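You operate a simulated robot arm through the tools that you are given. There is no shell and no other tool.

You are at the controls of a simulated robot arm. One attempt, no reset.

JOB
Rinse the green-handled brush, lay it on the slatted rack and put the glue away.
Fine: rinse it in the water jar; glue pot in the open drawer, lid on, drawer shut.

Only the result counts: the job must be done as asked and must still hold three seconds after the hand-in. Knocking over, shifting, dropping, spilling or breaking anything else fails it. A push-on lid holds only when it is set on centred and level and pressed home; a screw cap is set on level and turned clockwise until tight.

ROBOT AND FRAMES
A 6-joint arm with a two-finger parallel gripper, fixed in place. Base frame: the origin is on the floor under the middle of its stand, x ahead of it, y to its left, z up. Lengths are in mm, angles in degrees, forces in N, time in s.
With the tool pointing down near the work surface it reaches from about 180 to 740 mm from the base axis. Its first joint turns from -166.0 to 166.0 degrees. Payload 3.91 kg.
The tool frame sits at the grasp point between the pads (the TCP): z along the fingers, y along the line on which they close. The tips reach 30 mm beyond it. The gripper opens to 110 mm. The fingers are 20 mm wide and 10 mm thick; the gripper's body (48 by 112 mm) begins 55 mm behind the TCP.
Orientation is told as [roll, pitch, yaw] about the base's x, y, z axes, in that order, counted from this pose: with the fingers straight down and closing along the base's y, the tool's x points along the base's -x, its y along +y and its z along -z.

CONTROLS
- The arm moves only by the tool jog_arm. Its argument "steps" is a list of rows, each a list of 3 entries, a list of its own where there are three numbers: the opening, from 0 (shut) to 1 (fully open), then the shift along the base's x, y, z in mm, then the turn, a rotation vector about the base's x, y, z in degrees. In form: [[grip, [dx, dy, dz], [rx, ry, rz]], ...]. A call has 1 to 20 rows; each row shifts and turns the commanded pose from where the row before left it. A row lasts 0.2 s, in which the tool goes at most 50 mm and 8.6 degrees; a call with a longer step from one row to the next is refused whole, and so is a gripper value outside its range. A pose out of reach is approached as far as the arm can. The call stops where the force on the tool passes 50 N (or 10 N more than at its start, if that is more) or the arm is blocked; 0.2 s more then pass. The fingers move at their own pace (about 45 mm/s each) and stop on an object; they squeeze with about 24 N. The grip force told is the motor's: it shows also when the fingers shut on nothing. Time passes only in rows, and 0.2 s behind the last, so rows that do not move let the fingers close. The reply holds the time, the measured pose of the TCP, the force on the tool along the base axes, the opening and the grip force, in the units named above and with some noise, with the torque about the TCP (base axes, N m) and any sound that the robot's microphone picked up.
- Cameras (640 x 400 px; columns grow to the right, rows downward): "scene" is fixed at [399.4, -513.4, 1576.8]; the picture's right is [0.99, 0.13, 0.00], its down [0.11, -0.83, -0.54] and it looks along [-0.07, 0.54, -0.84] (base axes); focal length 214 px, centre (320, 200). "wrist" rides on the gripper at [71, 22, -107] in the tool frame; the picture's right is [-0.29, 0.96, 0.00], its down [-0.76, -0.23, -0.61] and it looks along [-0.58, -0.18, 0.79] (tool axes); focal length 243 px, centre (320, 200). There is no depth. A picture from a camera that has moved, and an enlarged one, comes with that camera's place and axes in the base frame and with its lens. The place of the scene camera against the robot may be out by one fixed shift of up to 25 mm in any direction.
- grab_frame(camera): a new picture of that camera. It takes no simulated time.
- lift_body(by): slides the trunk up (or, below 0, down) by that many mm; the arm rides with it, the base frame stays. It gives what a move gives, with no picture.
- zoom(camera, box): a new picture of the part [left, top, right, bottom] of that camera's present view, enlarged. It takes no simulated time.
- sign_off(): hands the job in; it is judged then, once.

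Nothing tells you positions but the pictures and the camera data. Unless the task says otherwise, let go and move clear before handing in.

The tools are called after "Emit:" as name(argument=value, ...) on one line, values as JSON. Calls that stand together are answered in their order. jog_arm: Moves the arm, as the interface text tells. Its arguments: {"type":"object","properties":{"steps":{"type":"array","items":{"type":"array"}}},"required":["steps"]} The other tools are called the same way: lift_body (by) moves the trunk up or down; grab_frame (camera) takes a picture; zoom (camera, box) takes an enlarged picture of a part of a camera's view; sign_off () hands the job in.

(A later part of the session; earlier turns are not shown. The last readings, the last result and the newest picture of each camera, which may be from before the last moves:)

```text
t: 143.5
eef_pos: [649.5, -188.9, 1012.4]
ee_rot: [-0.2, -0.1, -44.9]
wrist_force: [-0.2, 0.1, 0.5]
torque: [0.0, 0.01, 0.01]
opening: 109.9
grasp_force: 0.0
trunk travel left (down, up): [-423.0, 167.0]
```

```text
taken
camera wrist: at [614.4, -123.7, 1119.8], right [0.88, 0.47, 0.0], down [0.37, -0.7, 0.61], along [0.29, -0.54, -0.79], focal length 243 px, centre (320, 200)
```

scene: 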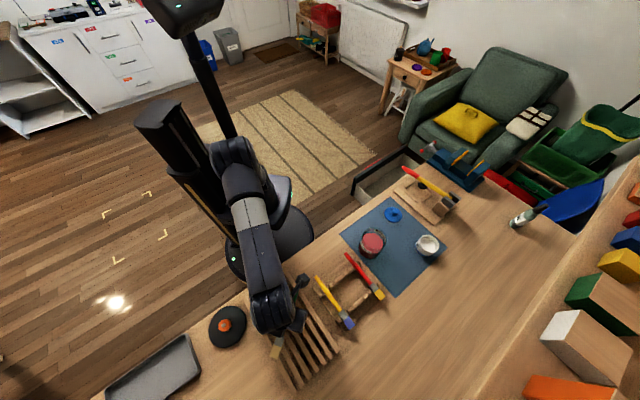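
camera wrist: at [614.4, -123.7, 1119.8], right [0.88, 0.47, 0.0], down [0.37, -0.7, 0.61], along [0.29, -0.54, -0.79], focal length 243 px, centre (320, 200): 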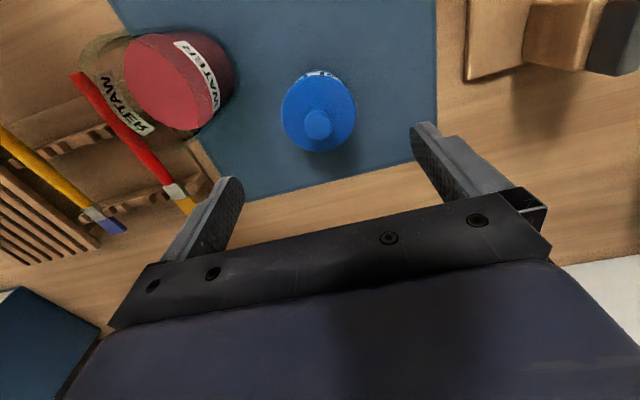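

The lid held firm at 38 N with no further travel, so it's home. Before lifting the pot I'll move over the open drawer to survey its interior.

Emit:
jog_arm(steps=[[1, [-10.5, 41, 0], [0, 0, 0]], [1, [-10.5, 41, 0], [0, 0, 0]], [1, [-10.5, 41, 0], [0, 0, 0]], [1, [-10.5, 41, 0], [0, 0, 0]], [1, [-10.5, 41, 0], [0, 0, 0]], [1, [-10.5, 41, 0], [0, 0, 0]], [1, [-10.5, 41, 0], [0, 0, 0]], [1, [-10.5, 41, 0], [0, 0, 0]], [1, [-11, 41, 0], [0, 0, 0]], [1, [0, 0, 0], [0, 0, 0]]])

Emit:
grab_frame(camera="wrist")

Emit:
grab_frame(camera="scene")

```text
t: 145.7
eef_pos: [554.4, 179.8, 1014.0]
ee_rot: [-0.1, -0.2, -44.9]
wrist_force: [0.4, -0.1, 0.0]
torque: [-0.03, 0.0, 0.01]
opening: 109.8
grasp_force: 0.1
trunk travel left (down, up): [-423.0, 167.0]
```

```text
taken
camera wrist: at [519.3, 245.5, 1120.8], right [0.88, 0.47, 0.0], down [0.37, -0.7, 0.61], along [0.29, -0.54, -0.79], focal length 243 px, centre (320, 200)
```

wrist: 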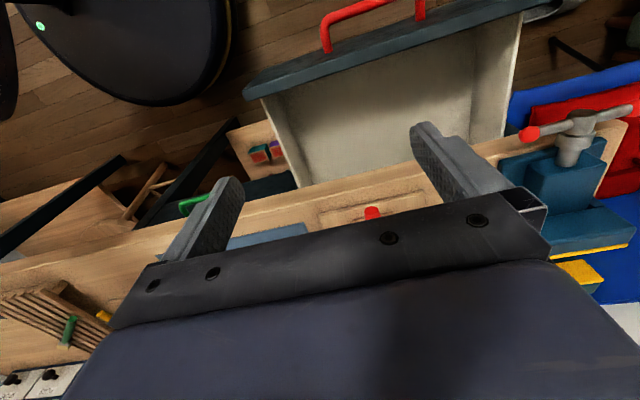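

```text
taken
```

scene: 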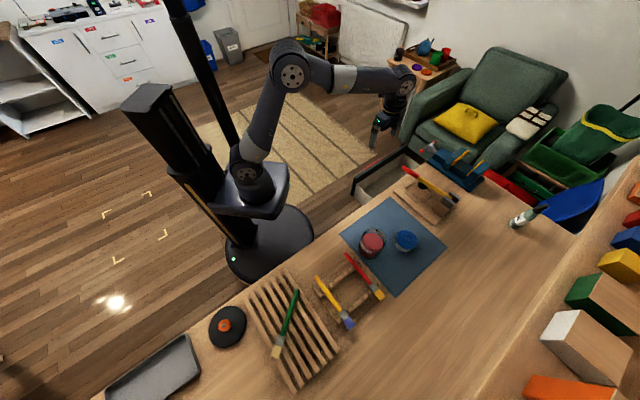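

Emit:
zoom(camera="wrist", box=[230, 0, 430, 200])

Emit:
zoom(camera="scene", box=[340, 140, 440, 220])

```text
2.00 times, centred on (330, 100) of wrist
camera zoom: at [519.3, 245.5, 1120.8], right [0.88, 0.47, 0.0], down [0.37, -0.7, 0.61], along [0.29, -0.54, -0.79], focal length 485 px, centre (300, 400)
```

zoom: 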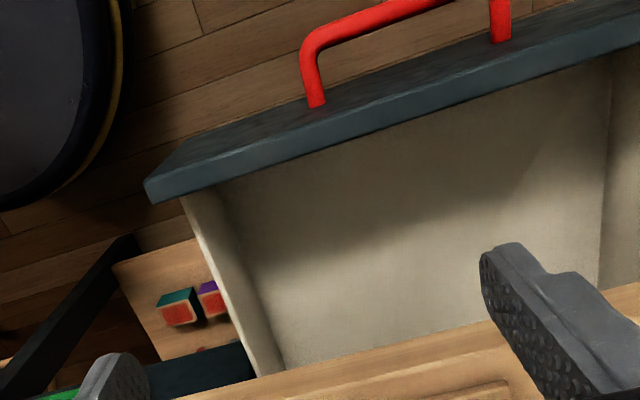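

```text
5.00 times, centred on (390, 180) of scene
camera zoom: at [399.4, -513.4, 1576.8], right [0.99, 0.13, 0.0], down [0.11, -0.83, -0.54], along [-0.07, 0.54, -0.84], focal length 1072 px, centre (-30, 300)
```

zoom: 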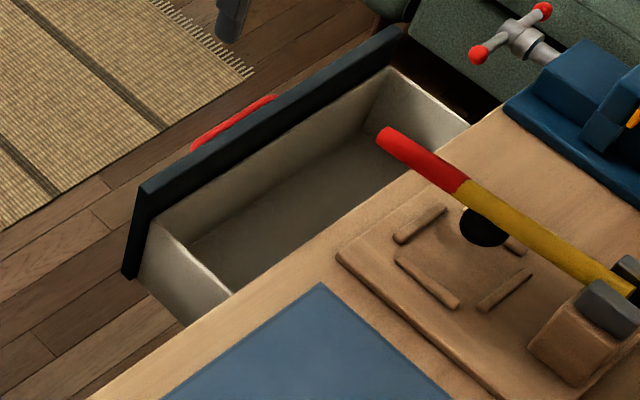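

Emit:
zoom(camera="scene", box=[350, 150, 420, 205])

Emit:
zoom(camera="wrist", box=[240, 60, 340, 190])

```text
7.27 times, centred on (385, 178) of scene
camera zoom: at [399.4, -513.4, 1576.8], right [0.99, 0.13, 0.0], down [0.11, -0.83, -0.54], along [-0.07, 0.54, -0.84], focal length 1560 px, centre (-153, 364)
```

zoom: 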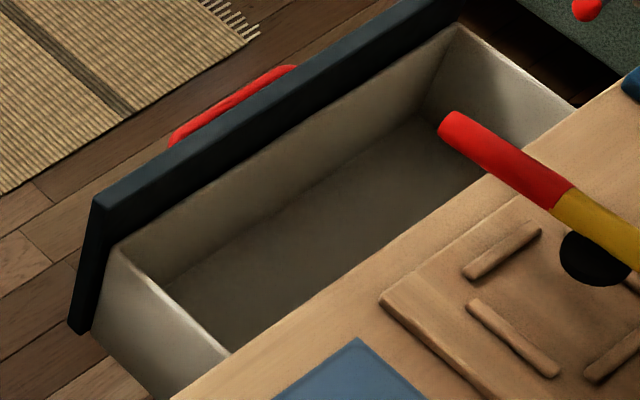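

```text
3.08 times, centred on (290, 125) of wrist
camera zoom: at [519.3, 245.5, 1120.8], right [0.88, 0.47, 0.0], down [0.37, -0.7, 0.61], along [0.29, -0.54, -0.79], focal length 746 px, centre (412, 431)
```

zoom: 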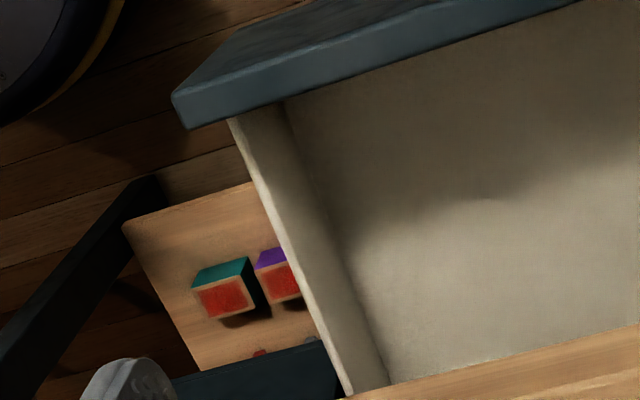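

The drawer is empty, its floor near z≈690 and about 95 mm deep, enough for the 76 mm pot with lid. I'll return over the pot, lower around it and see what the fingers close on.

Emit:
jog_arm(steps=[[1, [10.5, -41, 0], [0, 0, 0]], [1, [10.5, -41, 0], [0, 0, 0]], [1, [10.5, -41, 0], [0, 0, 0]], [1, [10.5, -41, 0], [0, 0, 0]], [1, [10.5, -41, 0], [0, 0, 0]], [1, [10.5, -41, 0], [0, 0, 0]], [1, [10.5, -41, 0], [0, 0, 0]], [1, [10.5, -41, 0], [0, 0, 0]], [1, [11, -41, 0], [0, 0, 0]], [1, [0, 0, 0], [0, 0, 0]]])

Emit:
grab_frame(camera="wrist")

```text
t: 147.9
eef_pos: [649.9, -191.6, 1013.7]
ee_rot: [-0.2, 0.0, -45.0]
wrist_force: [-1.0, 0.3, 0.0]
torque: [0.01, -0.03, 0.02]
opening: 110.0
grasp_force: 0.0
trunk travel left (down, up): [-423.0, 167.0]
```

```text
taken
camera wrist: at [615.2, -124.7, 1119.9], right [0.88, 0.47, 0.0], down [0.38, -0.7, 0.61], along [0.29, -0.54, -0.79], focal length 243 px, centre (320, 200)
```

wrist: 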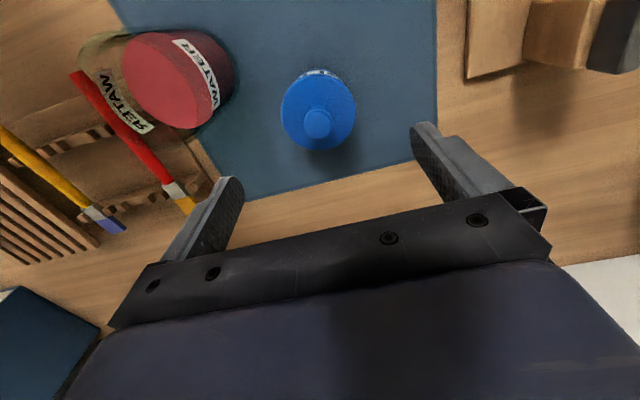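

Emit:
jog_arm(steps=[[1, [0, 0, -35], [0, 0, 0]], [1, [0, 0, -35], [0, 0, 0]], [1, [0, 0, -25], [0, 0, 0]], [1, [0, 0, -15], [0, 0, 0]], [1, [0, 0, -8], [0, 0, 0]], [1, [0, 0, 0], [0, 0, 0]]])

Emit:
grab_frame(camera="wrist")

```text
t: 149.3
eef_pos: [649.8, -189.7, 895.0]
ee_rot: [-0.1, 0.0, -45.1]
wrist_force: [0.1, 0.0, -0.4]
torque: [0.0, -0.02, 0.01]
opening: 110.2
grasp_force: 0.1
trunk travel left (down, up): [-423.0, 167.0]
```

```text
taken
camera wrist: at [615.2, -123.6, 1001.6], right [0.88, 0.47, 0.0], down [0.38, -0.7, 0.61], along [0.29, -0.54, -0.79], focal length 243 px, centre (320, 200)
```

wrist: 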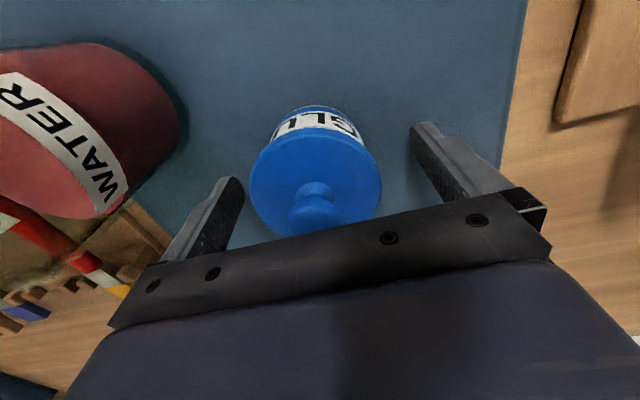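

Emit:
jog_arm(steps=[[1, [0, 0, -4], [0, 0, 0]], [0.8, [0, 0, 0], [0, 0, 0]], [0.7, [0, 0, 0], [0, 0, 0]], [0.62, [0, 0, 0], [0, 0, 0]], [0.56, [0, 0, 0], [0, 0, 0]], [0.5, [0, 0, 0], [0, 0, 0]], [0.45, [0, 0, 0], [0, 0, 0]], [0.45, [0, 0, 0], [0, 0, 0]]])

Emit:
zoom(camera="wrist", box=[230, 80, 410, 250])

```text
t: 151.1
eef_pos: [649.9, -188.7, 891.8]
ee_rot: [-0.1, -0.2, -45.0]
wrist_force: [-0.4, -0.9, 0.2]
torque: [0.01, -0.02, -0.01]
opening: 65.0
grasp_force: 23.9
trunk travel left (down, up): [-423.0, 167.0]
```

```text
2.35 times, centred on (320, 165) of wrist
camera zoom: at [615.0, -123.6, 997.8], right [0.88, 0.47, 0.0], down [0.38, -0.7, 0.61], along [0.29, -0.54, -0.79], focal length 571 px, centre (320, 282)
```

zoom: 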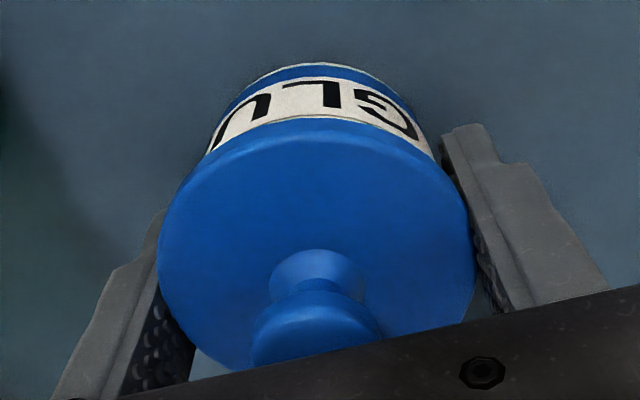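

The fingers close on the 65 mm lid rim, slightly wider than the pot. I'll test-lift just a few millimetres to see whether the snapped lid carries the pot.

Emit:
jog_arm(steps=[[0.45, [0, 0, 1.5], [0, 0, 0]], [0.45, [0, 0, 1.5], [0, 0, 0]], [0.45, [0, 0, 0], [0, 0, 0]], [0.45, [0, 0, 0], [0, 0, 0]]])

Emit:
zoom(camera="wrist", box=[230, 80, 410, 250])

Emit:
zoom(camera="scene", box=[385, 215, 445, 265])

```text
t: 152.1
eef_pos: [650.1, -189.6, 895.3]
ee_rot: [-0.1, 0.0, -45.0]
wrist_force: [0.6, -0.5, 0.8]
torque: [-0.01, -0.01, -0.01]
opening: 65.0
grasp_force: 24.2
trunk travel left (down, up): [-423.0, 167.0]
heard: snap
```

```text
2.35 times, centred on (320, 165) of wrist
camera zoom: at [614.9, -123.9, 1001.3], right [0.88, 0.47, 0.0], down [0.37, -0.7, 0.61], along [0.29, -0.54, -0.79], focal length 571 px, centre (320, 282)
```

zoom: 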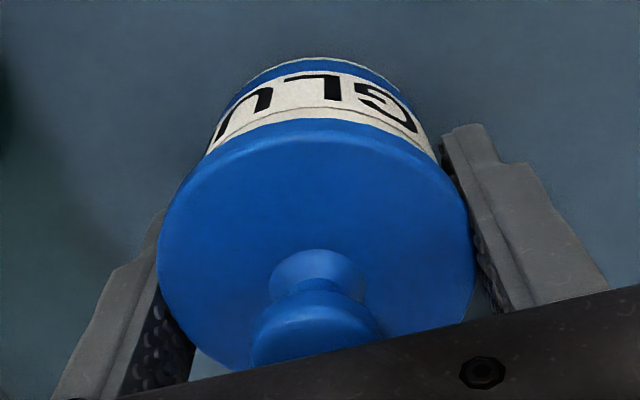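

```text
8.00 times, centred on (415, 240) of scene
camera zoom: at [399.4, -513.4, 1576.8], right [0.99, 0.13, 0.0], down [0.11, -0.83, -0.54], along [-0.07, 0.54, -0.84], focal length 1716 px, centre (-440, -120)
```

zoom: 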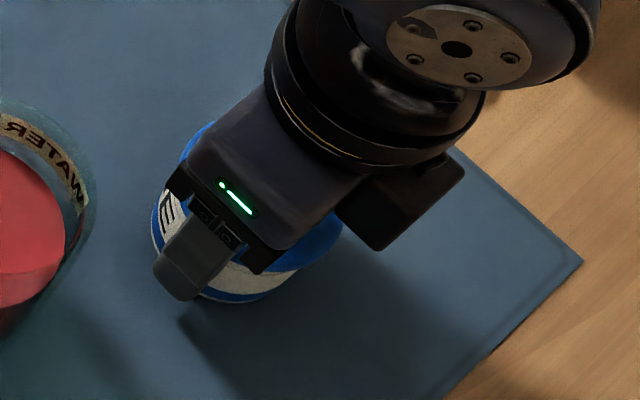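

A second snap and no added weight: the lid popped off when lifted, so it can't carry the pot. New plan: set the lid back loosely, park it on the mat by its knob, put the open pot in the drawer by its body, then press the lid on there. First I lower the lid back and let go.

Emit:
jog_arm(steps=[[0.45, [0, 0, -1.5], [0, 0, 0]], [0.45, [0, 0, -0.8], [0, 0, 0]], [0.45, [0, 0, 0], [0, 0, 0]]])

```text
t: 152.9
eef_pos: [649.3, -189.8, 891.7]
ee_rot: [-0.1, -0.1, -45.0]
wrist_force: [0.0, 0.4, -0.8]
torque: [0.03, -0.05, 0.02]
opening: 64.9
grasp_force: 23.7
trunk travel left (down, up): [-423.0, 167.0]
```

Emit:
jog_arm(steps=[[0.62, [0, 0, 0], [0, 0, 0]], [0.7, [0, 0, 0], [0, 0, 0]], [0.85, [0, 0, 0], [0, 0, 0]], [1, [0, 0, 0], [0, 0, 0]], [1, [0, 0, 0], [0, 0, 0]], [1, [0, 0, 15], [0, 0, 0]], [1, [0, 0, 25], [0, 0, 0]], [0.6, [0, 0, 30], [0, 0, 0]], [0.45, [0, 0, 5], [0, 0, 0]], [0.45, [0, 0, 0], [0, 0, 0]], [0.45, [0, 0, 0], [0, 0, 0]], [0.45, [0, 0, 0], [0, 0, 0]]])

Emit:
zoom(camera="wrist", box=[230, 60, 410, 230])

Emit:
zoom(camera="scene", box=[385, 215, 445, 265])

```text
t: 155.5
eef_pos: [651.2, -190.3, 967.7]
ee_rot: [-0.2, 0.0, -45.0]
wrist_force: [-0.6, 0.2, -0.4]
torque: [-0.01, -0.01, -0.01]
opening: 49.3
grasp_force: 0.0
trunk travel left (down, up): [-423.0, 167.0]
```

```text
2.35 times, centred on (320, 145) of wrist
camera zoom: at [614.9, -124.0, 1073.8], right [0.88, 0.47, 0.0], down [0.37, -0.7, 0.61], along [0.29, -0.54, -0.79], focal length 571 px, centre (320, 329)
```

zoom: 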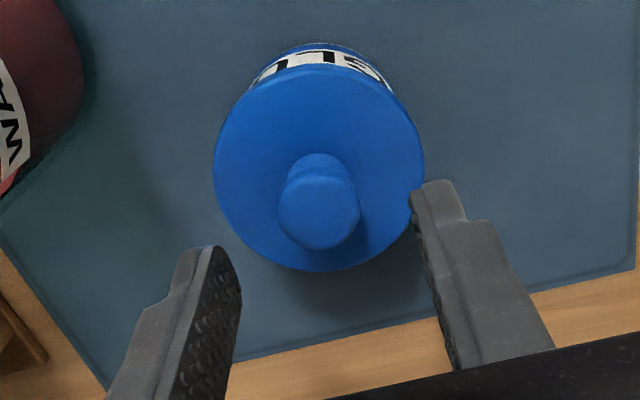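

```text
8.00 times, centred on (415, 240) of scene
camera zoom: at [399.4, -513.4, 1576.8], right [0.99, 0.13, 0.0], down [0.11, -0.83, -0.54], along [-0.07, 0.54, -0.84], focal length 1716 px, centre (-440, -120)
```

zoom: 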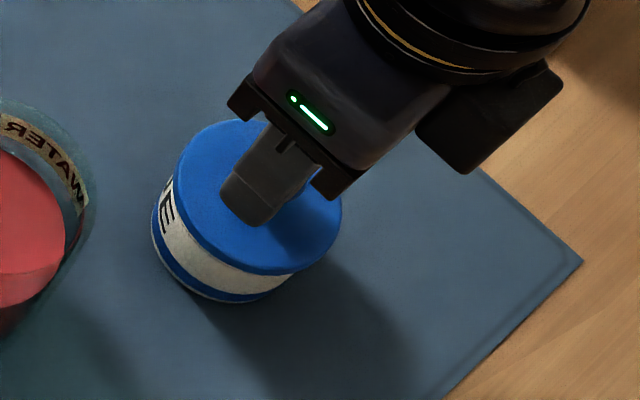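

The lid sits loosely on the pot. I'll grip its knob again to park it on the mat.

Emit:
jog_arm(steps=[[0.45, [0, 0, -15], [0, 0, 0]], [0.45, [0, 0, -9], [0, 0, 0]], [0.45, [0, 0, -4], [0, 0, 0]], [0.45, [0, 0, 0], [0, 0, 0]], [0.35, [0, 0, 0], [0, 0, 0]], [0.25, [0, 0, 0], [0, 0, 0]], [0.15, [0, 0, 0], [0, 0, 0]], [0.08, [0, 0, 0], [0, 0, 0]], [0.08, [0, 0, 0], [0, 0, 0]], [0.08, [0, 0, 0], [0, 0, 0]]])

Emit:
zoom(camera="wrist", box=[230, 60, 410, 230])

```text
t: 157.7
eef_pos: [650.0, -189.4, 939.3]
ee_rot: [-0.1, -0.1, -45.0]
wrist_force: [-0.3, -0.6, 0.9]
torque: [0.0, 0.0, 0.0]
opening: 21.5
grasp_force: 24.2
trunk travel left (down, up): [-423.0, 167.0]
```

```text
2.35 times, centred on (320, 145) of wrist
camera zoom: at [615.0, -124.3, 1045.5], right [0.88, 0.47, 0.0], down [0.37, -0.7, 0.61], along [0.29, -0.54, -0.79], focal length 571 px, centre (320, 329)
```

zoom: 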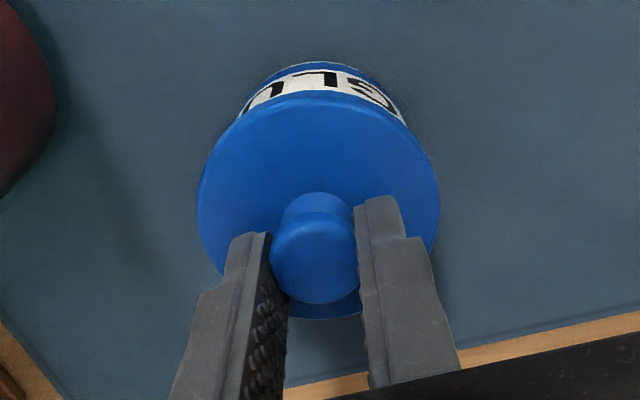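

Emit:
jog_arm(steps=[[0.08, [0, 0, 2], [0, 0, 0]], [0.08, [0, 0, 3], [0, 0, 0]], [0.08, [0, 0, 5], [0, 0, 0]], [0.08, [0, 0, 0], [0, 0, 0]]])

Emit:
zoom(camera="scene", box=[385, 215, 445, 265])

```text
t: 158.7
eef_pos: [650.3, -189.3, 949.6]
ee_rot: [-0.1, 0.0, -45.0]
wrist_force: [0.2, 0.1, 0.2]
torque: [-0.03, 0.02, 0.02]
opening: 21.4
grasp_force: 23.9
trunk travel left (down, up): [-423.0, 167.0]
```

```text
8.00 times, centred on (415, 240) of scene
camera zoom: at [399.4, -513.4, 1576.8], right [0.99, 0.13, 0.0], down [0.11, -0.83, -0.54], along [-0.07, 0.54, -0.84], focal length 1716 px, centre (-440, -120)
```

zoom: 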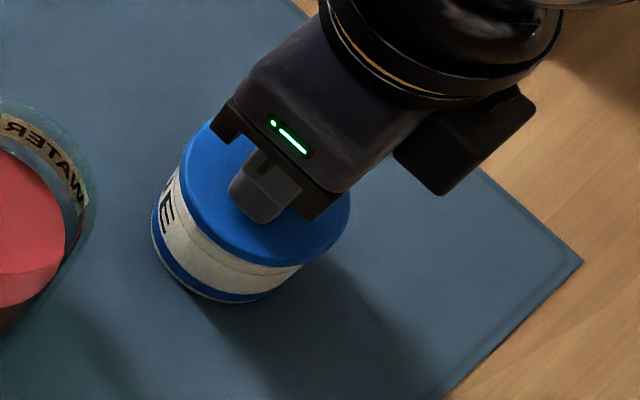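

The lid came away freely. I'll carry it back to its old spot on the mat and set it down.

Emit:
jog_arm(steps=[[0.08, [0, 0, 10], [0, 0, 0]], [0.08, [-4, 14, 0], [0, 0, 0]], [0.08, [-7, 25, 0], [0, 0, 0]], [0.08, [-8, 29, 0], [0, 0, 0]], [0.08, [-8, 29, 0], [0, 0, 0]], [0.08, [-6, 20, 0], [0, 0, 0]], [0.08, [0, 0, -20], [0, 0, 0]], [0.08, [0, 0, -20], [0, 0, 0]], [0.08, [0, 0, -15], [0, 0, 0]], [0.08, [0, 0, -8], [0, 0, 0]], [0.08, [0, 0, -4], [0, 0, 0]], [0.08, [0, 0, 0], [0, 0, 0]]])

Emit:
jog_arm(steps=[[0.08, [0, 0, -1], [0, 0, 0]], [0.08, [0, 0, 0], [0, 0, 0]]])

```text
t: 161.3
eef_pos: [616.5, -73.5, 891.2]
ee_rot: [-0.1, -0.1, -44.9]
wrist_force: [0.3, -0.5, 0.4]
torque: [0.01, 0.0, -0.03]
opening: 21.4
grasp_force: 23.6
trunk travel left (down, up): [-423.0, 167.0]
```

```text
t: 161.9
eef_pos: [616.9, -72.7, 890.5]
ee_rot: [-0.1, -0.1, -45.0]
wrist_force: [0.2, 0.4, 0.2]
torque: [-0.02, -0.01, 0.01]
opening: 21.7
grasp_force: 24.5
trunk travel left (down, up): [-423.0, 167.0]
```

Emit:
jog_arm(steps=[[0.08, [0, 0, -0.8], [0, 0, 0]], [0.08, [0, 0, 0], [0, 0, 0]]])

Emit:
zoom(camera="wrist", box=[230, 60, 410, 230])

```text
t: 162.5
eef_pos: [617.1, -72.6, 890.3]
ee_rot: [0.0, -0.1, -45.0]
wrist_force: [0.4, 0.4, 2.5]
torque: [0.03, 0.02, -0.02]
opening: 21.3
grasp_force: 24.3
trunk travel left (down, up): [-423.0, 167.0]
```

```text
2.35 times, centred on (320, 145) of wrist
camera zoom: at [581.7, -7.0, 997.3], right [0.88, 0.47, 0.0], down [0.37, -0.7, 0.61], along [0.29, -0.54, -0.79], focal length 571 px, centre (320, 329)
```

zoom: 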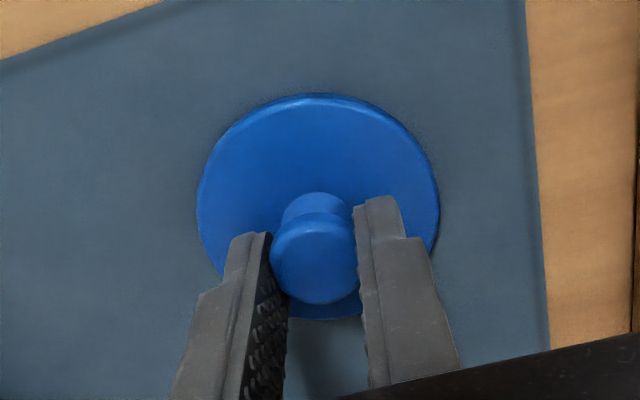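

The lid rests on the mat. I'll let go, rise, and go back over the pot with the fingers wide open.

Emit:
jog_arm(steps=[[0.25, [0, 0, 0], [0, 0, 0]], [0.4, [0, 0, 0], [0, 0, 0]], [0.5, [0, 0, 0], [0, 0, 0]], [0.5, [0, 0, 15], [0, 0, 0]], [0.5, [0, 0, 30], [0, 0, 0]], [0.7, [0, 0, 30], [0, 0, 0]], [1, [6, -20, 0], [0, 0, 0]], [1, [8, -29, 0], [0, 0, 0]], [1, [8, -29, 0], [0, 0, 0]], [1, [7, -25, 0], [0, 0, 0]], [1, [4, -14, 0], [0, 0, 0]], [1, [0, 0, 0], [0, 0, 0]]])

Emit:
grab_frame(camera="wrist")

Emit:
zoom(camera="scene", box=[370, 195, 450, 265])

```text
t: 165.1
eef_pos: [651.0, -190.2, 964.7]
ee_rot: [-0.2, -0.2, -45.0]
wrist_force: [0.8, -0.1, 0.5]
torque: [-0.02, -0.02, 0.01]
opening: 110.0
grasp_force: 0.1
trunk travel left (down, up): [-423.0, 167.0]
```

```text
taken
camera wrist: at [614.8, -124.4, 1072.2], right [0.88, 0.47, 0.0], down [0.38, -0.7, 0.61], along [0.29, -0.54, -0.79], focal length 243 px, centre (320, 200)
```

wrist: 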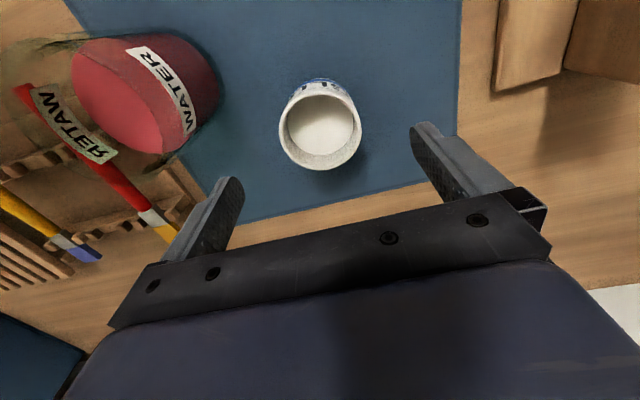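

```text
5.71 times, centred on (410, 230) of scene
camera zoom: at [399.4, -513.4, 1576.8], right [0.99, 0.13, 0.0], down [0.11, -0.83, -0.54], along [-0.07, 0.54, -0.84], focal length 1226 px, centre (-194, 29)
```

zoom: 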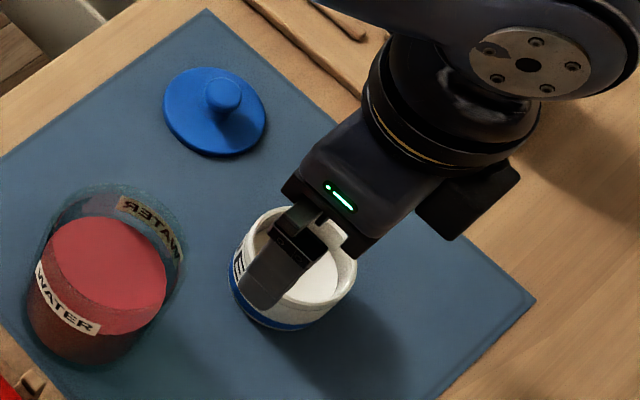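

The pot is open and ready. I'll lower around its body and grip it.

Emit:
jog_arm(steps=[[1, [0, 0, -25], [0, 0, 0]], [1, [0, 0, -22], [0, 0, 0]], [1, [0, 0, -14], [0, 0, 0]], [1, [0, 0, -8], [0, 0, 0]], [1, [0, 0, 0], [0, 0, 0]], [0.75, [0, 0, 0], [0, 0, 0]], [0.65, [0, 0, 0], [0, 0, 0]], [0.58, [0, 0, 0], [0, 0, 0]], [0.5, [0, 0, 0], [0, 0, 0]], [0.45, [0, 0, 0], [0, 0, 0]], [0.45, [0, 0, 0], [0, 0, 0]], [0.45, [0, 0, 0], [0, 0, 0]]])

Emit:
jog_arm(steps=[[0.45, [0, 0, 3], [0, 0, 0]], [0.45, [0, 0, 7], [0, 0, 0]], [0.45, [0, 0, 10], [0, 0, 0]], [0.45, [0, 0, 0], [0, 0, 0]]])

Emit:
grab_frame(camera="wrist")

```text
t: 167.7
eef_pos: [650.3, -189.9, 895.5]
ee_rot: [-0.1, -0.1, -44.9]
wrist_force: [0.8, -0.6, -0.3]
torque: [0.03, -0.03, 0.03]
opening: 61.6
grasp_force: 24.1
trunk travel left (down, up): [-423.0, 167.0]
```

```text
t: 168.7
eef_pos: [649.8, -189.6, 916.4]
ee_rot: [-0.2, 0.0, -45.0]
wrist_force: [-0.7, 0.8, -0.9]
torque: [0.02, -0.02, -0.04]
opening: 61.2
grasp_force: 23.7
trunk travel left (down, up): [-423.0, 167.0]
```

```text
taken
camera wrist: at [614.9, -124.1, 1022.9], right [0.88, 0.47, 0.0], down [0.38, -0.7, 0.61], along [0.29, -0.54, -0.79], focal length 243 px, centre (320, 200)
```

wrist: 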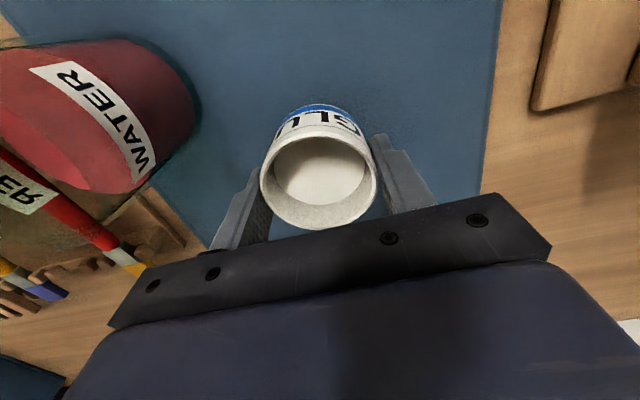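

The pot is held by its body and lifted level. I'll raise it, carry it over the drawer and check the position above the opening.

Emit:
jog_arm(steps=[[0.45, [0, 0, 20], [0, 0, 0]], [0.45, [0, 0, 20], [0, 0, 0]], [0.45, [-4, 18, 0], [0, 0, 0]], [0.45, [-8, 36, 0], [0, 0, 0]], [0.45, [-9, 41, 0], [0, 0, 0]], [0.45, [-9, 41, 0], [0, 0, 0]], [0.45, [-9, 41, 0], [0, 0, 0]], [0.45, [-9, 41, 0], [0, 0, 0]], [0.45, [-9, 41, 0], [0, 0, 0]], [0.45, [-8, 36, 0], [0, 0, 0]], [0.45, [-5, 26, 0], [0, 0, 0]], [0.45, [0, 0, 0], [0, 0, 0]]])

Emit:
grab_frame(camera="wrist")

Emit:
zoom(camera="scene", box=[340, 130, 440, 210])

```text
t: 171.3
eef_pos: [581.0, 130.9, 955.4]
ee_rot: [-0.1, -0.2, -45.0]
wrist_force: [0.1, 0.3, -2.0]
torque: [-0.02, 0.0, -0.02]
opening: 61.4
grasp_force: 23.7
trunk travel left (down, up): [-423.0, 167.0]
```

```text
taken
camera wrist: at [545.3, 197.0, 1061.9], right [0.88, 0.47, 0.0], down [0.37, -0.7, 0.61], along [0.29, -0.54, -0.79], focal length 243 px, centre (320, 200)
```

wrist: 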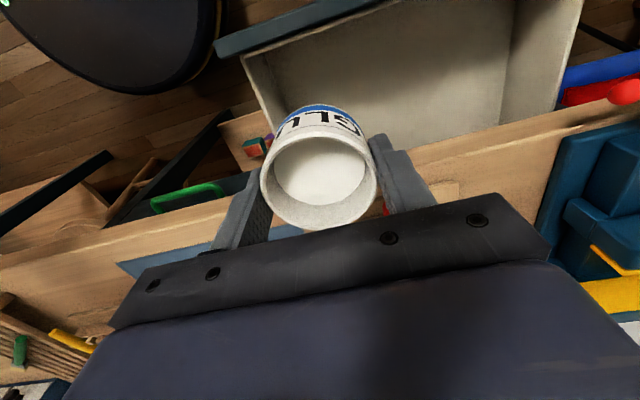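

```text
5.00 times, centred on (390, 170) of scene
camera zoom: at [399.4, -513.4, 1576.8], right [0.99, 0.13, 0.0], down [0.11, -0.83, -0.54], along [-0.07, 0.54, -0.84], focal length 1072 px, centre (-30, 350)
```

zoom: 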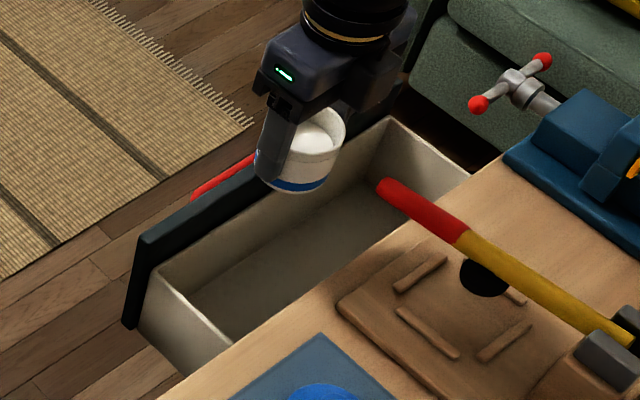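

Emit:
zoom(camera="wrist", box=[200, 0, 460, 220])

Emit:
grab_frame(camera="scene")

```text
1.82 times, centred on (330, 110) of wrist
camera zoom: at [545.3, 197.0, 1061.9], right [0.88, 0.47, 0.0], down [0.37, -0.7, 0.61], along [0.29, -0.54, -0.79], focal length 441 px, centre (302, 364)
```

zoom: 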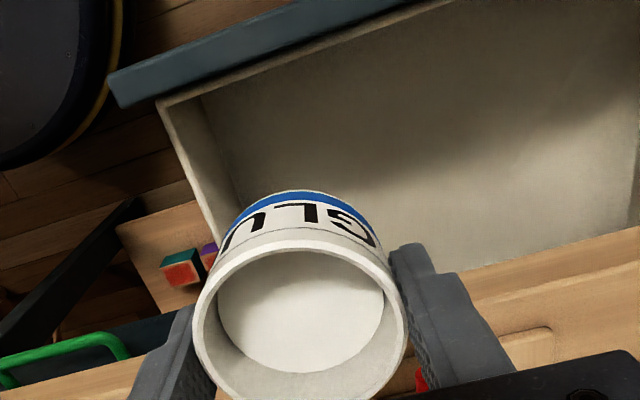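

```text
taken
```

scene: 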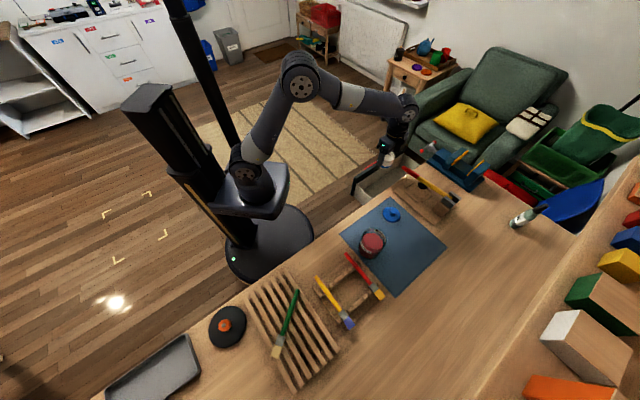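

The pot is over the drawer opening (n≈323, e≈500 in bench axes), well clear of walls and bench edge. Before lowering I need to check that the wrist housing will clear the red rod end that overhangs near the bench edge.

Emit:
zoom(camera="scene", box=[340, 60, 480, 220])

```text
2.50 times, centred on (410, 140) of scene
camera zoom: at [399.4, -513.4, 1576.8], right [0.99, 0.13, 0.0], down [0.11, -0.83, -0.54], along [-0.07, 0.54, -0.84], focal length 536 px, centre (95, 350)
```

zoom: 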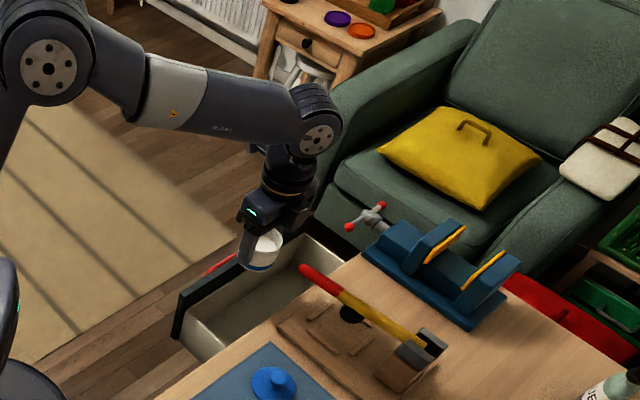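

The wrist housing should clear the rod by about 15 mm; I'll add margin by shifting 9 mm away from it, then lower partway and check.

Emit:
jog_arm(steps=[[0.45, [-9.2, 2, 0], [0, 0, 0]], [0.45, [0, 0, -20], [0, 0, 0]], [0.45, [0, 0, -25], [0, 0, 0]], [0.45, [0, 0, -25], [0, 0, 0]], [0.45, [0, 0, -25], [0, 0, 0]], [0.45, [0, 0, -10], [0, 0, 0]], [0.45, [0, 0, 0], [0, 0, 0]]])

Emit:
grab_frame(camera="wrist")

Emit:
zoom(camera="scene", box=[340, 110, 440, 210])

```text
t: 172.9
eef_pos: [570.4, 134.3, 849.7]
ee_rot: [-0.2, -0.1, -45.0]
wrist_force: [-0.9, 0.1, -1.7]
torque: [0.03, 0.01, -0.01]
opening: 61.5
grasp_force: 23.9
trunk travel left (down, up): [-423.0, 167.0]
```

```text
taken
camera wrist: at [535.8, 199.2, 957.3], right [0.88, 0.47, 0.0], down [0.38, -0.7, 0.61], along [0.29, -0.54, -0.79], focal length 243 px, centre (320, 200)
```

wrist: 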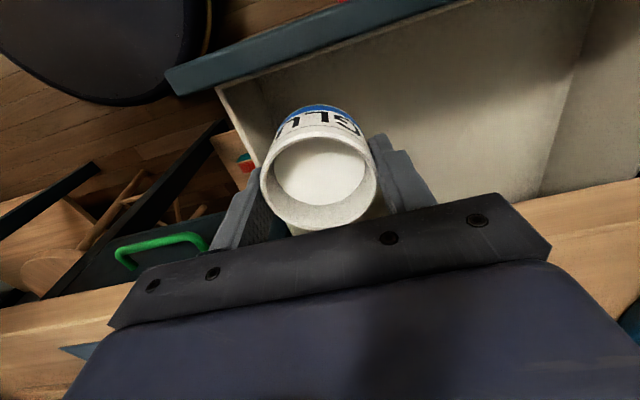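

```text
4.00 times, centred on (390, 160) of scene
camera zoom: at [399.4, -513.4, 1576.8], right [0.99, 0.13, 0.0], down [0.11, -0.83, -0.54], along [-0.07, 0.54, -0.84], focal length 858 px, centre (40, 360)
```

zoom: 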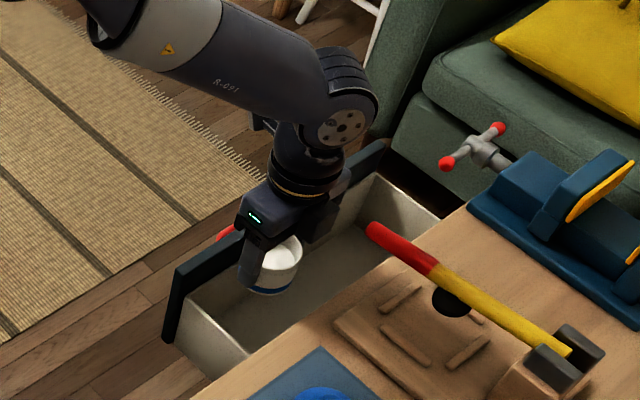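

Everything is clear. I'll lower further toward the drawer floor.

Emit:
jog_arm(steps=[[0.45, [0, 0, -20], [0, 0, 0]], [0.45, [0, 0, -20], [0, 0, 0]], [0.45, [0, 0, -20], [0, 0, 0]], [0.45, [0, 0, -15], [0, 0, 0]], [0.45, [0, 0, 0], [0, 0, 0]]])

Emit:
grab_frame(camera="wrist")

Emit:
zoom(camera="scene", box=[340, 110, 440, 210])

```text
t: 174.1
eef_pos: [572.2, 132.9, 775.3]
ee_rot: [-0.1, -0.2, -45.1]
wrist_force: [-0.1, -0.2, -1.1]
torque: [0.02, 0.0, 0.03]
opening: 61.3
grasp_force: 24.0
trunk travel left (down, up): [-423.0, 167.0]
```

```text
taken
camera wrist: at [536.0, 198.9, 882.2], right [0.88, 0.47, 0.0], down [0.37, -0.7, 0.61], along [0.29, -0.54, -0.79], focal length 243 px, centre (320, 200)
```

wrist: 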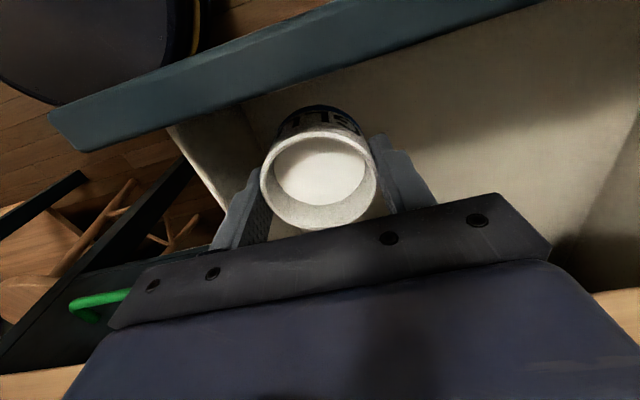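

```text
4.00 times, centred on (390, 160) of scene
camera zoom: at [399.4, -513.4, 1576.8], right [0.99, 0.13, 0.0], down [0.11, -0.83, -0.54], along [-0.07, 0.54, -0.84], focal length 858 px, centre (40, 360)
```

zoom: 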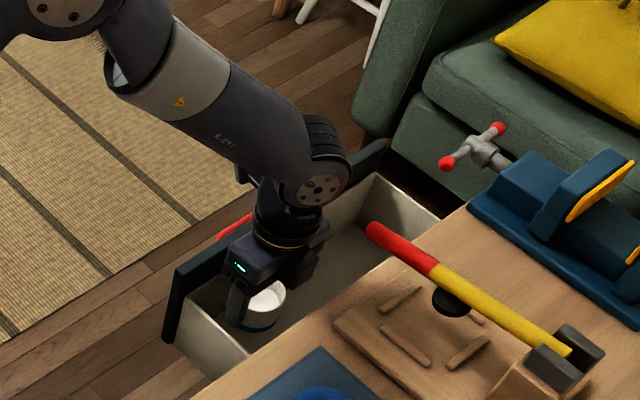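

Well clear. I'll continue in smaller steps, feeling for the floor.

Emit:
jog_arm(steps=[[0.45, [0, 0, -10], [0, 0, 0]], [0.45, [0, 0, -8], [0, 0, 0]], [0.45, [0, 0, -5], [0, 0, 0]], [0.45, [0, 0, 0], [0, 0, 0]]])

Emit:
zoom(camera="wrist", box=[180, 60, 440, 240])

```text
t: 175.1
eef_pos: [571.0, 133.6, 753.5]
ee_rot: [-0.1, -0.2, -45.0]
wrist_force: [0.8, -0.1, -1.3]
torque: [0.02, 0.01, -0.02]
opening: 61.6
grasp_force: 23.8
trunk travel left (down, up): [-423.0, 167.0]
```

```text
2.22 times, centred on (310, 150) of wrist
camera zoom: at [536.0, 199.0, 860.2], right [0.88, 0.47, 0.0], down [0.37, -0.7, 0.61], along [0.29, -0.54, -0.79], focal length 539 px, centre (342, 311)
```

zoom: 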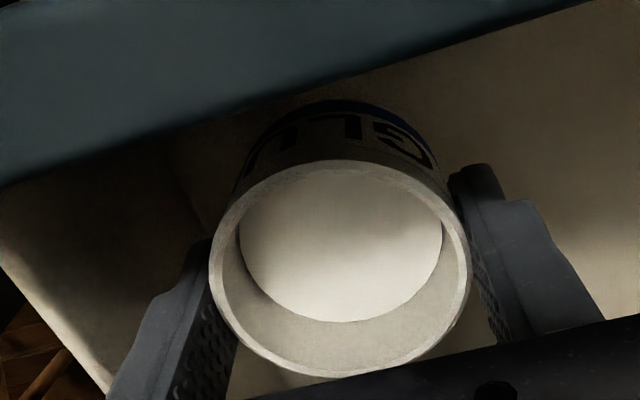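

Emit:
jog_arm(steps=[[0.45, [0, 0, -4], [0, 0, 0]], [0.45, [0, 0, -3], [0, 0, 0]], [0.45, [0, 0, 0], [0, 0, 0]]])

Emit:
jog_arm(steps=[[0.45, [0, 0, -2], [0, 0, 0]], [0.45, [0, 0, 0], [0, 0, 0]]])

Emit:
jog_arm(steps=[[0.45, [0, 0, -2], [0, 0, 0]], [0.45, [0, 0, 0], [0, 0, 0]]])

```text
t: 175.9
eef_pos: [570.9, 133.4, 745.8]
ee_rot: [0.0, -0.2, -45.1]
wrist_force: [-0.1, 0.6, -1.6]
torque: [-0.01, -0.01, -0.02]
opening: 61.4
grasp_force: 23.9
trunk travel left (down, up): [-423.0, 167.0]
```

```text
t: 176.5
eef_pos: [571.3, 133.6, 743.9]
ee_rot: [-0.1, -0.1, -45.0]
wrist_force: [-0.7, 0.0, -1.7]
torque: [-0.01, 0.01, 0.04]
opening: 61.7
grasp_force: 24.1
trunk travel left (down, up): [-423.0, 167.0]
```

```text
t: 177.1
eef_pos: [570.8, 133.9, 741.6]
ee_rot: [-0.1, -0.1, -45.1]
wrist_force: [-0.1, -0.4, -1.2]
torque: [-0.02, -0.01, -0.02]
opening: 61.2
grasp_force: 24.2
trunk travel left (down, up): [-423.0, 167.0]
```

Emit:
jog_arm(steps=[[0.45, [0, 0, -2], [0, 0, 0]], [0.45, [0, 0, 0], [0, 0, 0]]])

Emit:
jog_arm(steps=[[0.45, [0, 0, -1.5], [0, 0, 0]], [0.45, [0, 0, 0], [0, 0, 0]]])

Emit:
zoom(camera="wrist", box=[180, 60, 440, 240])

```text
t: 177.7
eef_pos: [573.4, 133.2, 738.8]
ee_rot: [-0.1, -0.1, -45.0]
wrist_force: [0.2, 0.8, -1.8]
torque: [-0.02, 0.02, -0.01]
opening: 61.4
grasp_force: 24.7
trunk travel left (down, up): [-423.0, 167.0]
```

```text
t: 178.3
eef_pos: [571.5, 133.3, 736.9]
ee_rot: [-0.1, -0.2, -45.1]
wrist_force: [0.4, 0.1, -1.9]
torque: [0.01, 0.04, -0.01]
opening: 61.7
grasp_force: 23.4
trunk travel left (down, up): [-423.0, 167.0]
```

```text
2.22 times, centred on (310, 150) of wrist
camera zoom: at [535.8, 199.3, 845.1], right [0.88, 0.47, 0.0], down [0.37, -0.7, 0.61], along [0.29, -0.54, -0.79], focal length 539 px, centre (342, 311)
```

zoom: 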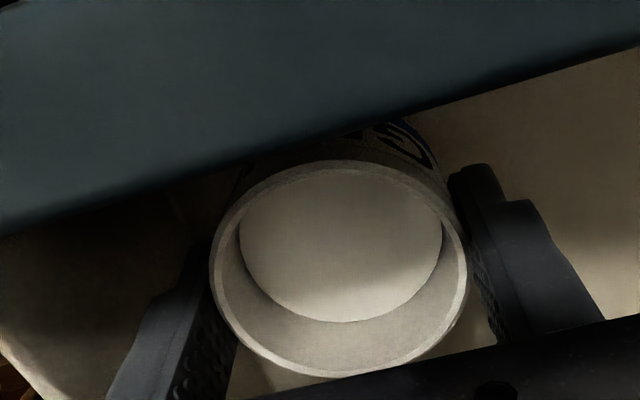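

The gripper body is close to the drawer's side wall, so I'll shift 8 mm along the drawer before going lower.

Emit:
jog_arm(steps=[[0.45, [0, 0, 4], [0, 0, 0]], [0.45, [5.6, 5.7, 0], [0, 0, 0]], [0.45, [0, 0, -4], [0, 0, 0]], [0.45, [0, 0, 0], [0, 0, 0]]])

Emit:
jog_arm(steps=[[0.45, [0, 0, -1.5], [0, 0, 0]], [0.45, [0, 0, 0], [0, 0, 0]]])

Emit:
jog_arm(steps=[[0.45, [0, 0, -1.5], [0, 0, 0]], [0.45, [0, 0, 0], [0, 0, 0]]])

```text
t: 179.3
eef_pos: [576.4, 139.0, 738.0]
ee_rot: [-0.2, -0.1, -45.1]
wrist_force: [0.7, 0.0, -1.9]
torque: [0.0, -0.02, 0.01]
opening: 61.6
grasp_force: 24.0
trunk travel left (down, up): [-423.0, 167.0]
```

```text
t: 179.9
eef_pos: [576.6, 140.8, 736.8]
ee_rot: [0.0, -0.1, -45.0]
wrist_force: [-0.6, -0.4, -2.2]
torque: [-0.03, -0.03, 0.01]
opening: 61.7
grasp_force: 24.1
trunk travel left (down, up): [-423.0, 167.0]
```

```text
t: 180.5
eef_pos: [576.9, 138.6, 736.3]
ee_rot: [-0.1, -0.1, -44.9]
wrist_force: [-0.3, -1.1, -1.4]
torque: [0.02, -0.01, 0.0]
opening: 61.6
grasp_force: 23.6
trunk travel left (down, up): [-423.0, 167.0]
```

Emit:
jog_arm(steps=[[0.45, [0, 0, -1], [0, 0, 0]], [0.45, [0, 0, 0], [0, 0, 0]]])

Emit:
jog_arm(steps=[[0.45, [0, 0, -1], [0, 0, 0]], [0.45, [0, 0, 0], [0, 0, 0]]])

```text
t: 181.1
eef_pos: [576.5, 139.5, 733.8]
ee_rot: [-0.1, -0.2, -45.0]
wrist_force: [0.1, 0.3, -2.2]
torque: [-0.03, 0.01, 0.04]
opening: 61.4
grasp_force: 24.0
trunk travel left (down, up): [-423.0, 167.0]
```

```text
t: 181.7
eef_pos: [576.6, 138.3, 733.4]
ee_rot: [0.0, -0.1, -45.0]
wrist_force: [0.5, 0.8, -1.2]
torque: [-0.05, 0.03, -0.01]
opening: 61.5
grasp_force: 23.7
trunk travel left (down, up): [-423.0, 167.0]
```

Emit:
jog_arm(steps=[[0.45, [0, 0, -1.5], [0, 0, 0]], [0.45, [0, 0, 0], [0, 0, 0]]])

Emit:
jog_arm(steps=[[0.45, [0, 0, -1.5], [0, 0, 0]], [0.45, [0, 0, 0], [0, 0, 0]]])

Emit:
zoom(camera="scene", box=[360, 150, 420, 205])

```text
t: 182.3
eef_pos: [577.2, 139.8, 731.9]
ee_rot: [-0.1, -0.1, -45.0]
wrist_force: [0.5, 0.1, -2.1]
torque: [0.01, 0.0, 0.03]
opening: 61.4
grasp_force: 24.3
trunk travel left (down, up): [-423.0, 167.0]
```

```text
t: 182.9
eef_pos: [576.5, 139.9, 730.1]
ee_rot: [-0.1, -0.1, -45.1]
wrist_force: [-0.7, 0.3, -1.2]
torque: [-0.03, 0.02, 0.01]
opening: 61.6
grasp_force: 24.0
trunk travel left (down, up): [-423.0, 167.0]
```

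```text
7.27 times, centred on (390, 178) of scene
camera zoom: at [399.4, -513.4, 1576.8], right [0.99, 0.13, 0.0], down [0.11, -0.83, -0.54], along [-0.07, 0.54, -0.84], focal length 1560 px, centre (-189, 364)
```

zoom: 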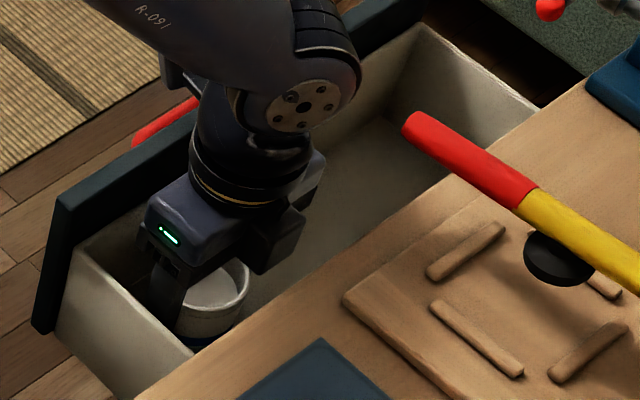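

Still clear and not yet on the floor. Continuing down.

Emit:
jog_arm(steps=[[0.45, [0, 0, -2], [0, 0, 0]], [0.45, [0, 0, 0], [0, 0, 0]]])

Emit:
jog_arm(steps=[[0.45, [0, 0, -2], [0, 0, 0]], [0.45, [0, 0, 0], [0, 0, 0]]])

```text
t: 183.5
eef_pos: [576.7, 139.4, 727.6]
ee_rot: [-0.1, -0.2, -44.9]
wrist_force: [-0.2, 0.1, -1.9]
torque: [0.02, 0.02, -0.04]
opening: 61.2
grasp_force: 23.7
trunk travel left (down, up): [-423.0, 167.0]
```

```text
t: 184.1
eef_pos: [576.2, 138.4, 726.3]
ee_rot: [-0.1, -0.2, -45.0]
wrist_force: [0.3, 0.2, -2.1]
torque: [-0.01, 0.0, -0.01]
opening: 61.6
grasp_force: 23.6
trunk travel left (down, up): [-423.0, 167.0]
```

Emit:
jog_arm(steps=[[0.45, [0, 0, -2], [0, 0, 0]], [0.45, [0, 0, 0], [0, 0, 0]]])

Emit:
jog_arm(steps=[[0.45, [0, 0, -2], [0, 0, 0]], [0.45, [0, 0, 0], [0, 0, 0]]])

Emit:
zoom(camera="wrist", box=[180, 60, 440, 240])

```text
t: 184.7
eef_pos: [577.3, 139.6, 722.9]
ee_rot: [-0.1, -0.1, -44.9]
wrist_force: [-0.4, 0.8, -1.0]
torque: [-0.01, -0.01, -0.03]
opening: 61.4
grasp_force: 23.9
trunk travel left (down, up): [-423.0, 167.0]
```

```text
t: 185.3
eef_pos: [576.5, 139.7, 722.4]
ee_rot: [-0.1, -0.1, -45.0]
wrist_force: [0.1, 0.1, -1.3]
torque: [0.04, 0.03, -0.01]
opening: 61.4
grasp_force: 23.7
trunk travel left (down, up): [-423.0, 167.0]
```

```text
2.22 times, centred on (310, 150) of wrist
camera zoom: at [541.1, 205.1, 829.2], right [0.88, 0.47, 0.0], down [0.38, -0.7, 0.61], along [0.29, -0.54, -0.79], focal length 539 px, centre (342, 311)
```

zoom: 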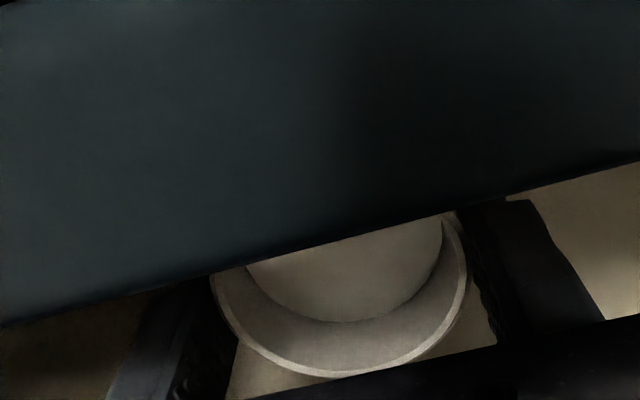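

Emit:
jog_arm(steps=[[0.45, [0, 0, -2], [0, 0, 0]], [0.45, [0, 0, 0], [0, 0, 0]]])

Emit:
jog_arm(steps=[[0.45, [0, 0, -2], [0, 0, 0]], [0.45, [0, 0, 0], [0, 0, 0]]])

Emit:
zoom(camera="scene", box=[360, 150, 420, 205])

```text
t: 185.9
eef_pos: [576.3, 138.7, 721.4]
ee_rot: [-0.1, -0.2, -45.0]
wrist_force: [0.4, -0.2, -1.9]
torque: [-0.03, -0.03, 0.03]
opening: 61.3
grasp_force: 23.5
trunk travel left (down, up): [-423.0, 167.0]
```

```text
t: 186.5
eef_pos: [576.2, 139.6, 718.1]
ee_rot: [-0.2, -0.1, -44.9]
wrist_force: [0.8, 0.1, -1.6]
torque: [-0.01, 0.0, -0.01]
opening: 61.5
grasp_force: 24.2
trunk travel left (down, up): [-423.0, 167.0]
```

```text
7.27 times, centred on (390, 178) of scene
camera zoom: at [399.4, -513.4, 1576.8], right [0.99, 0.13, 0.0], down [0.11, -0.83, -0.54], along [-0.07, 0.54, -0.84], focal length 1560 px, centre (-189, 364)
```

zoom: 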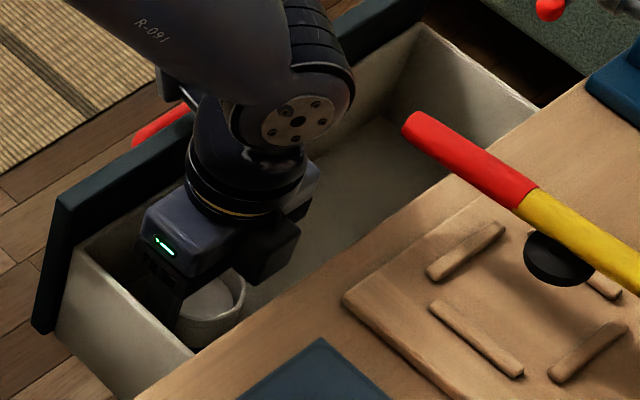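

Emit:
jog_arm(steps=[[0.45, [0, 0, -2], [0, 0, 0]], [0.45, [0, 0, 0], [0, 0, 0]]])

Emit:
jog_arm(steps=[[0.45, [0, 0, -2], [0, 0, 0]], [0.45, [0, 0, 0], [0, 0, 0]]])

```text
t: 187.1
eef_pos: [576.1, 139.2, 716.3]
ee_rot: [-0.1, -0.1, -45.0]
wrist_force: [-0.3, -0.2, -1.4]
torque: [-0.03, 0.01, 0.01]
opening: 61.5
grasp_force: 24.0
trunk travel left (down, up): [-423.0, 167.0]
```

```text
t: 187.7
eef_pos: [576.1, 139.1, 716.3]
ee_rot: [-0.1, 0.0, -44.9]
wrist_force: [-2.3, -2.1, 13.0]
torque: [-0.05, 0.38, 0.02]
opening: 61.3
grasp_force: 24.1
trunk travel left (down, up): [-423.0, 167.0]
```

Contact with the drawer floor. I'll back off slightly to unload and then open the fingers a little.

Emit:
jog_arm(steps=[[0.45, [0, 0, 1], [0, 0, 0]], [0.45, [0, 0, 0], [0, 0, 0]]])

```text
t: 188.3
eef_pos: [577.4, 138.5, 716.6]
ee_rot: [0.0, -0.2, -44.9]
wrist_force: [0.1, -0.3, 9.8]
torque: [0.09, 0.05, -0.01]
opening: 61.4
grasp_force: 24.2
trunk travel left (down, up): [-423.0, 167.0]
```

Emit:
jog_arm(steps=[[0.45, [0, 0, 0.8], [0, 0, 0]], [0.45, [0, 0, 0], [0, 0, 0]]])

```text
t: 188.9
eef_pos: [577.0, 138.8, 715.4]
ee_rot: [-0.2, 0.0, -44.9]
wrist_force: [1.8, 0.4, 2.4]
torque: [0.05, -0.14, -0.03]
opening: 61.5
grasp_force: 23.9
trunk travel left (down, up): [-423.0, 167.0]
```

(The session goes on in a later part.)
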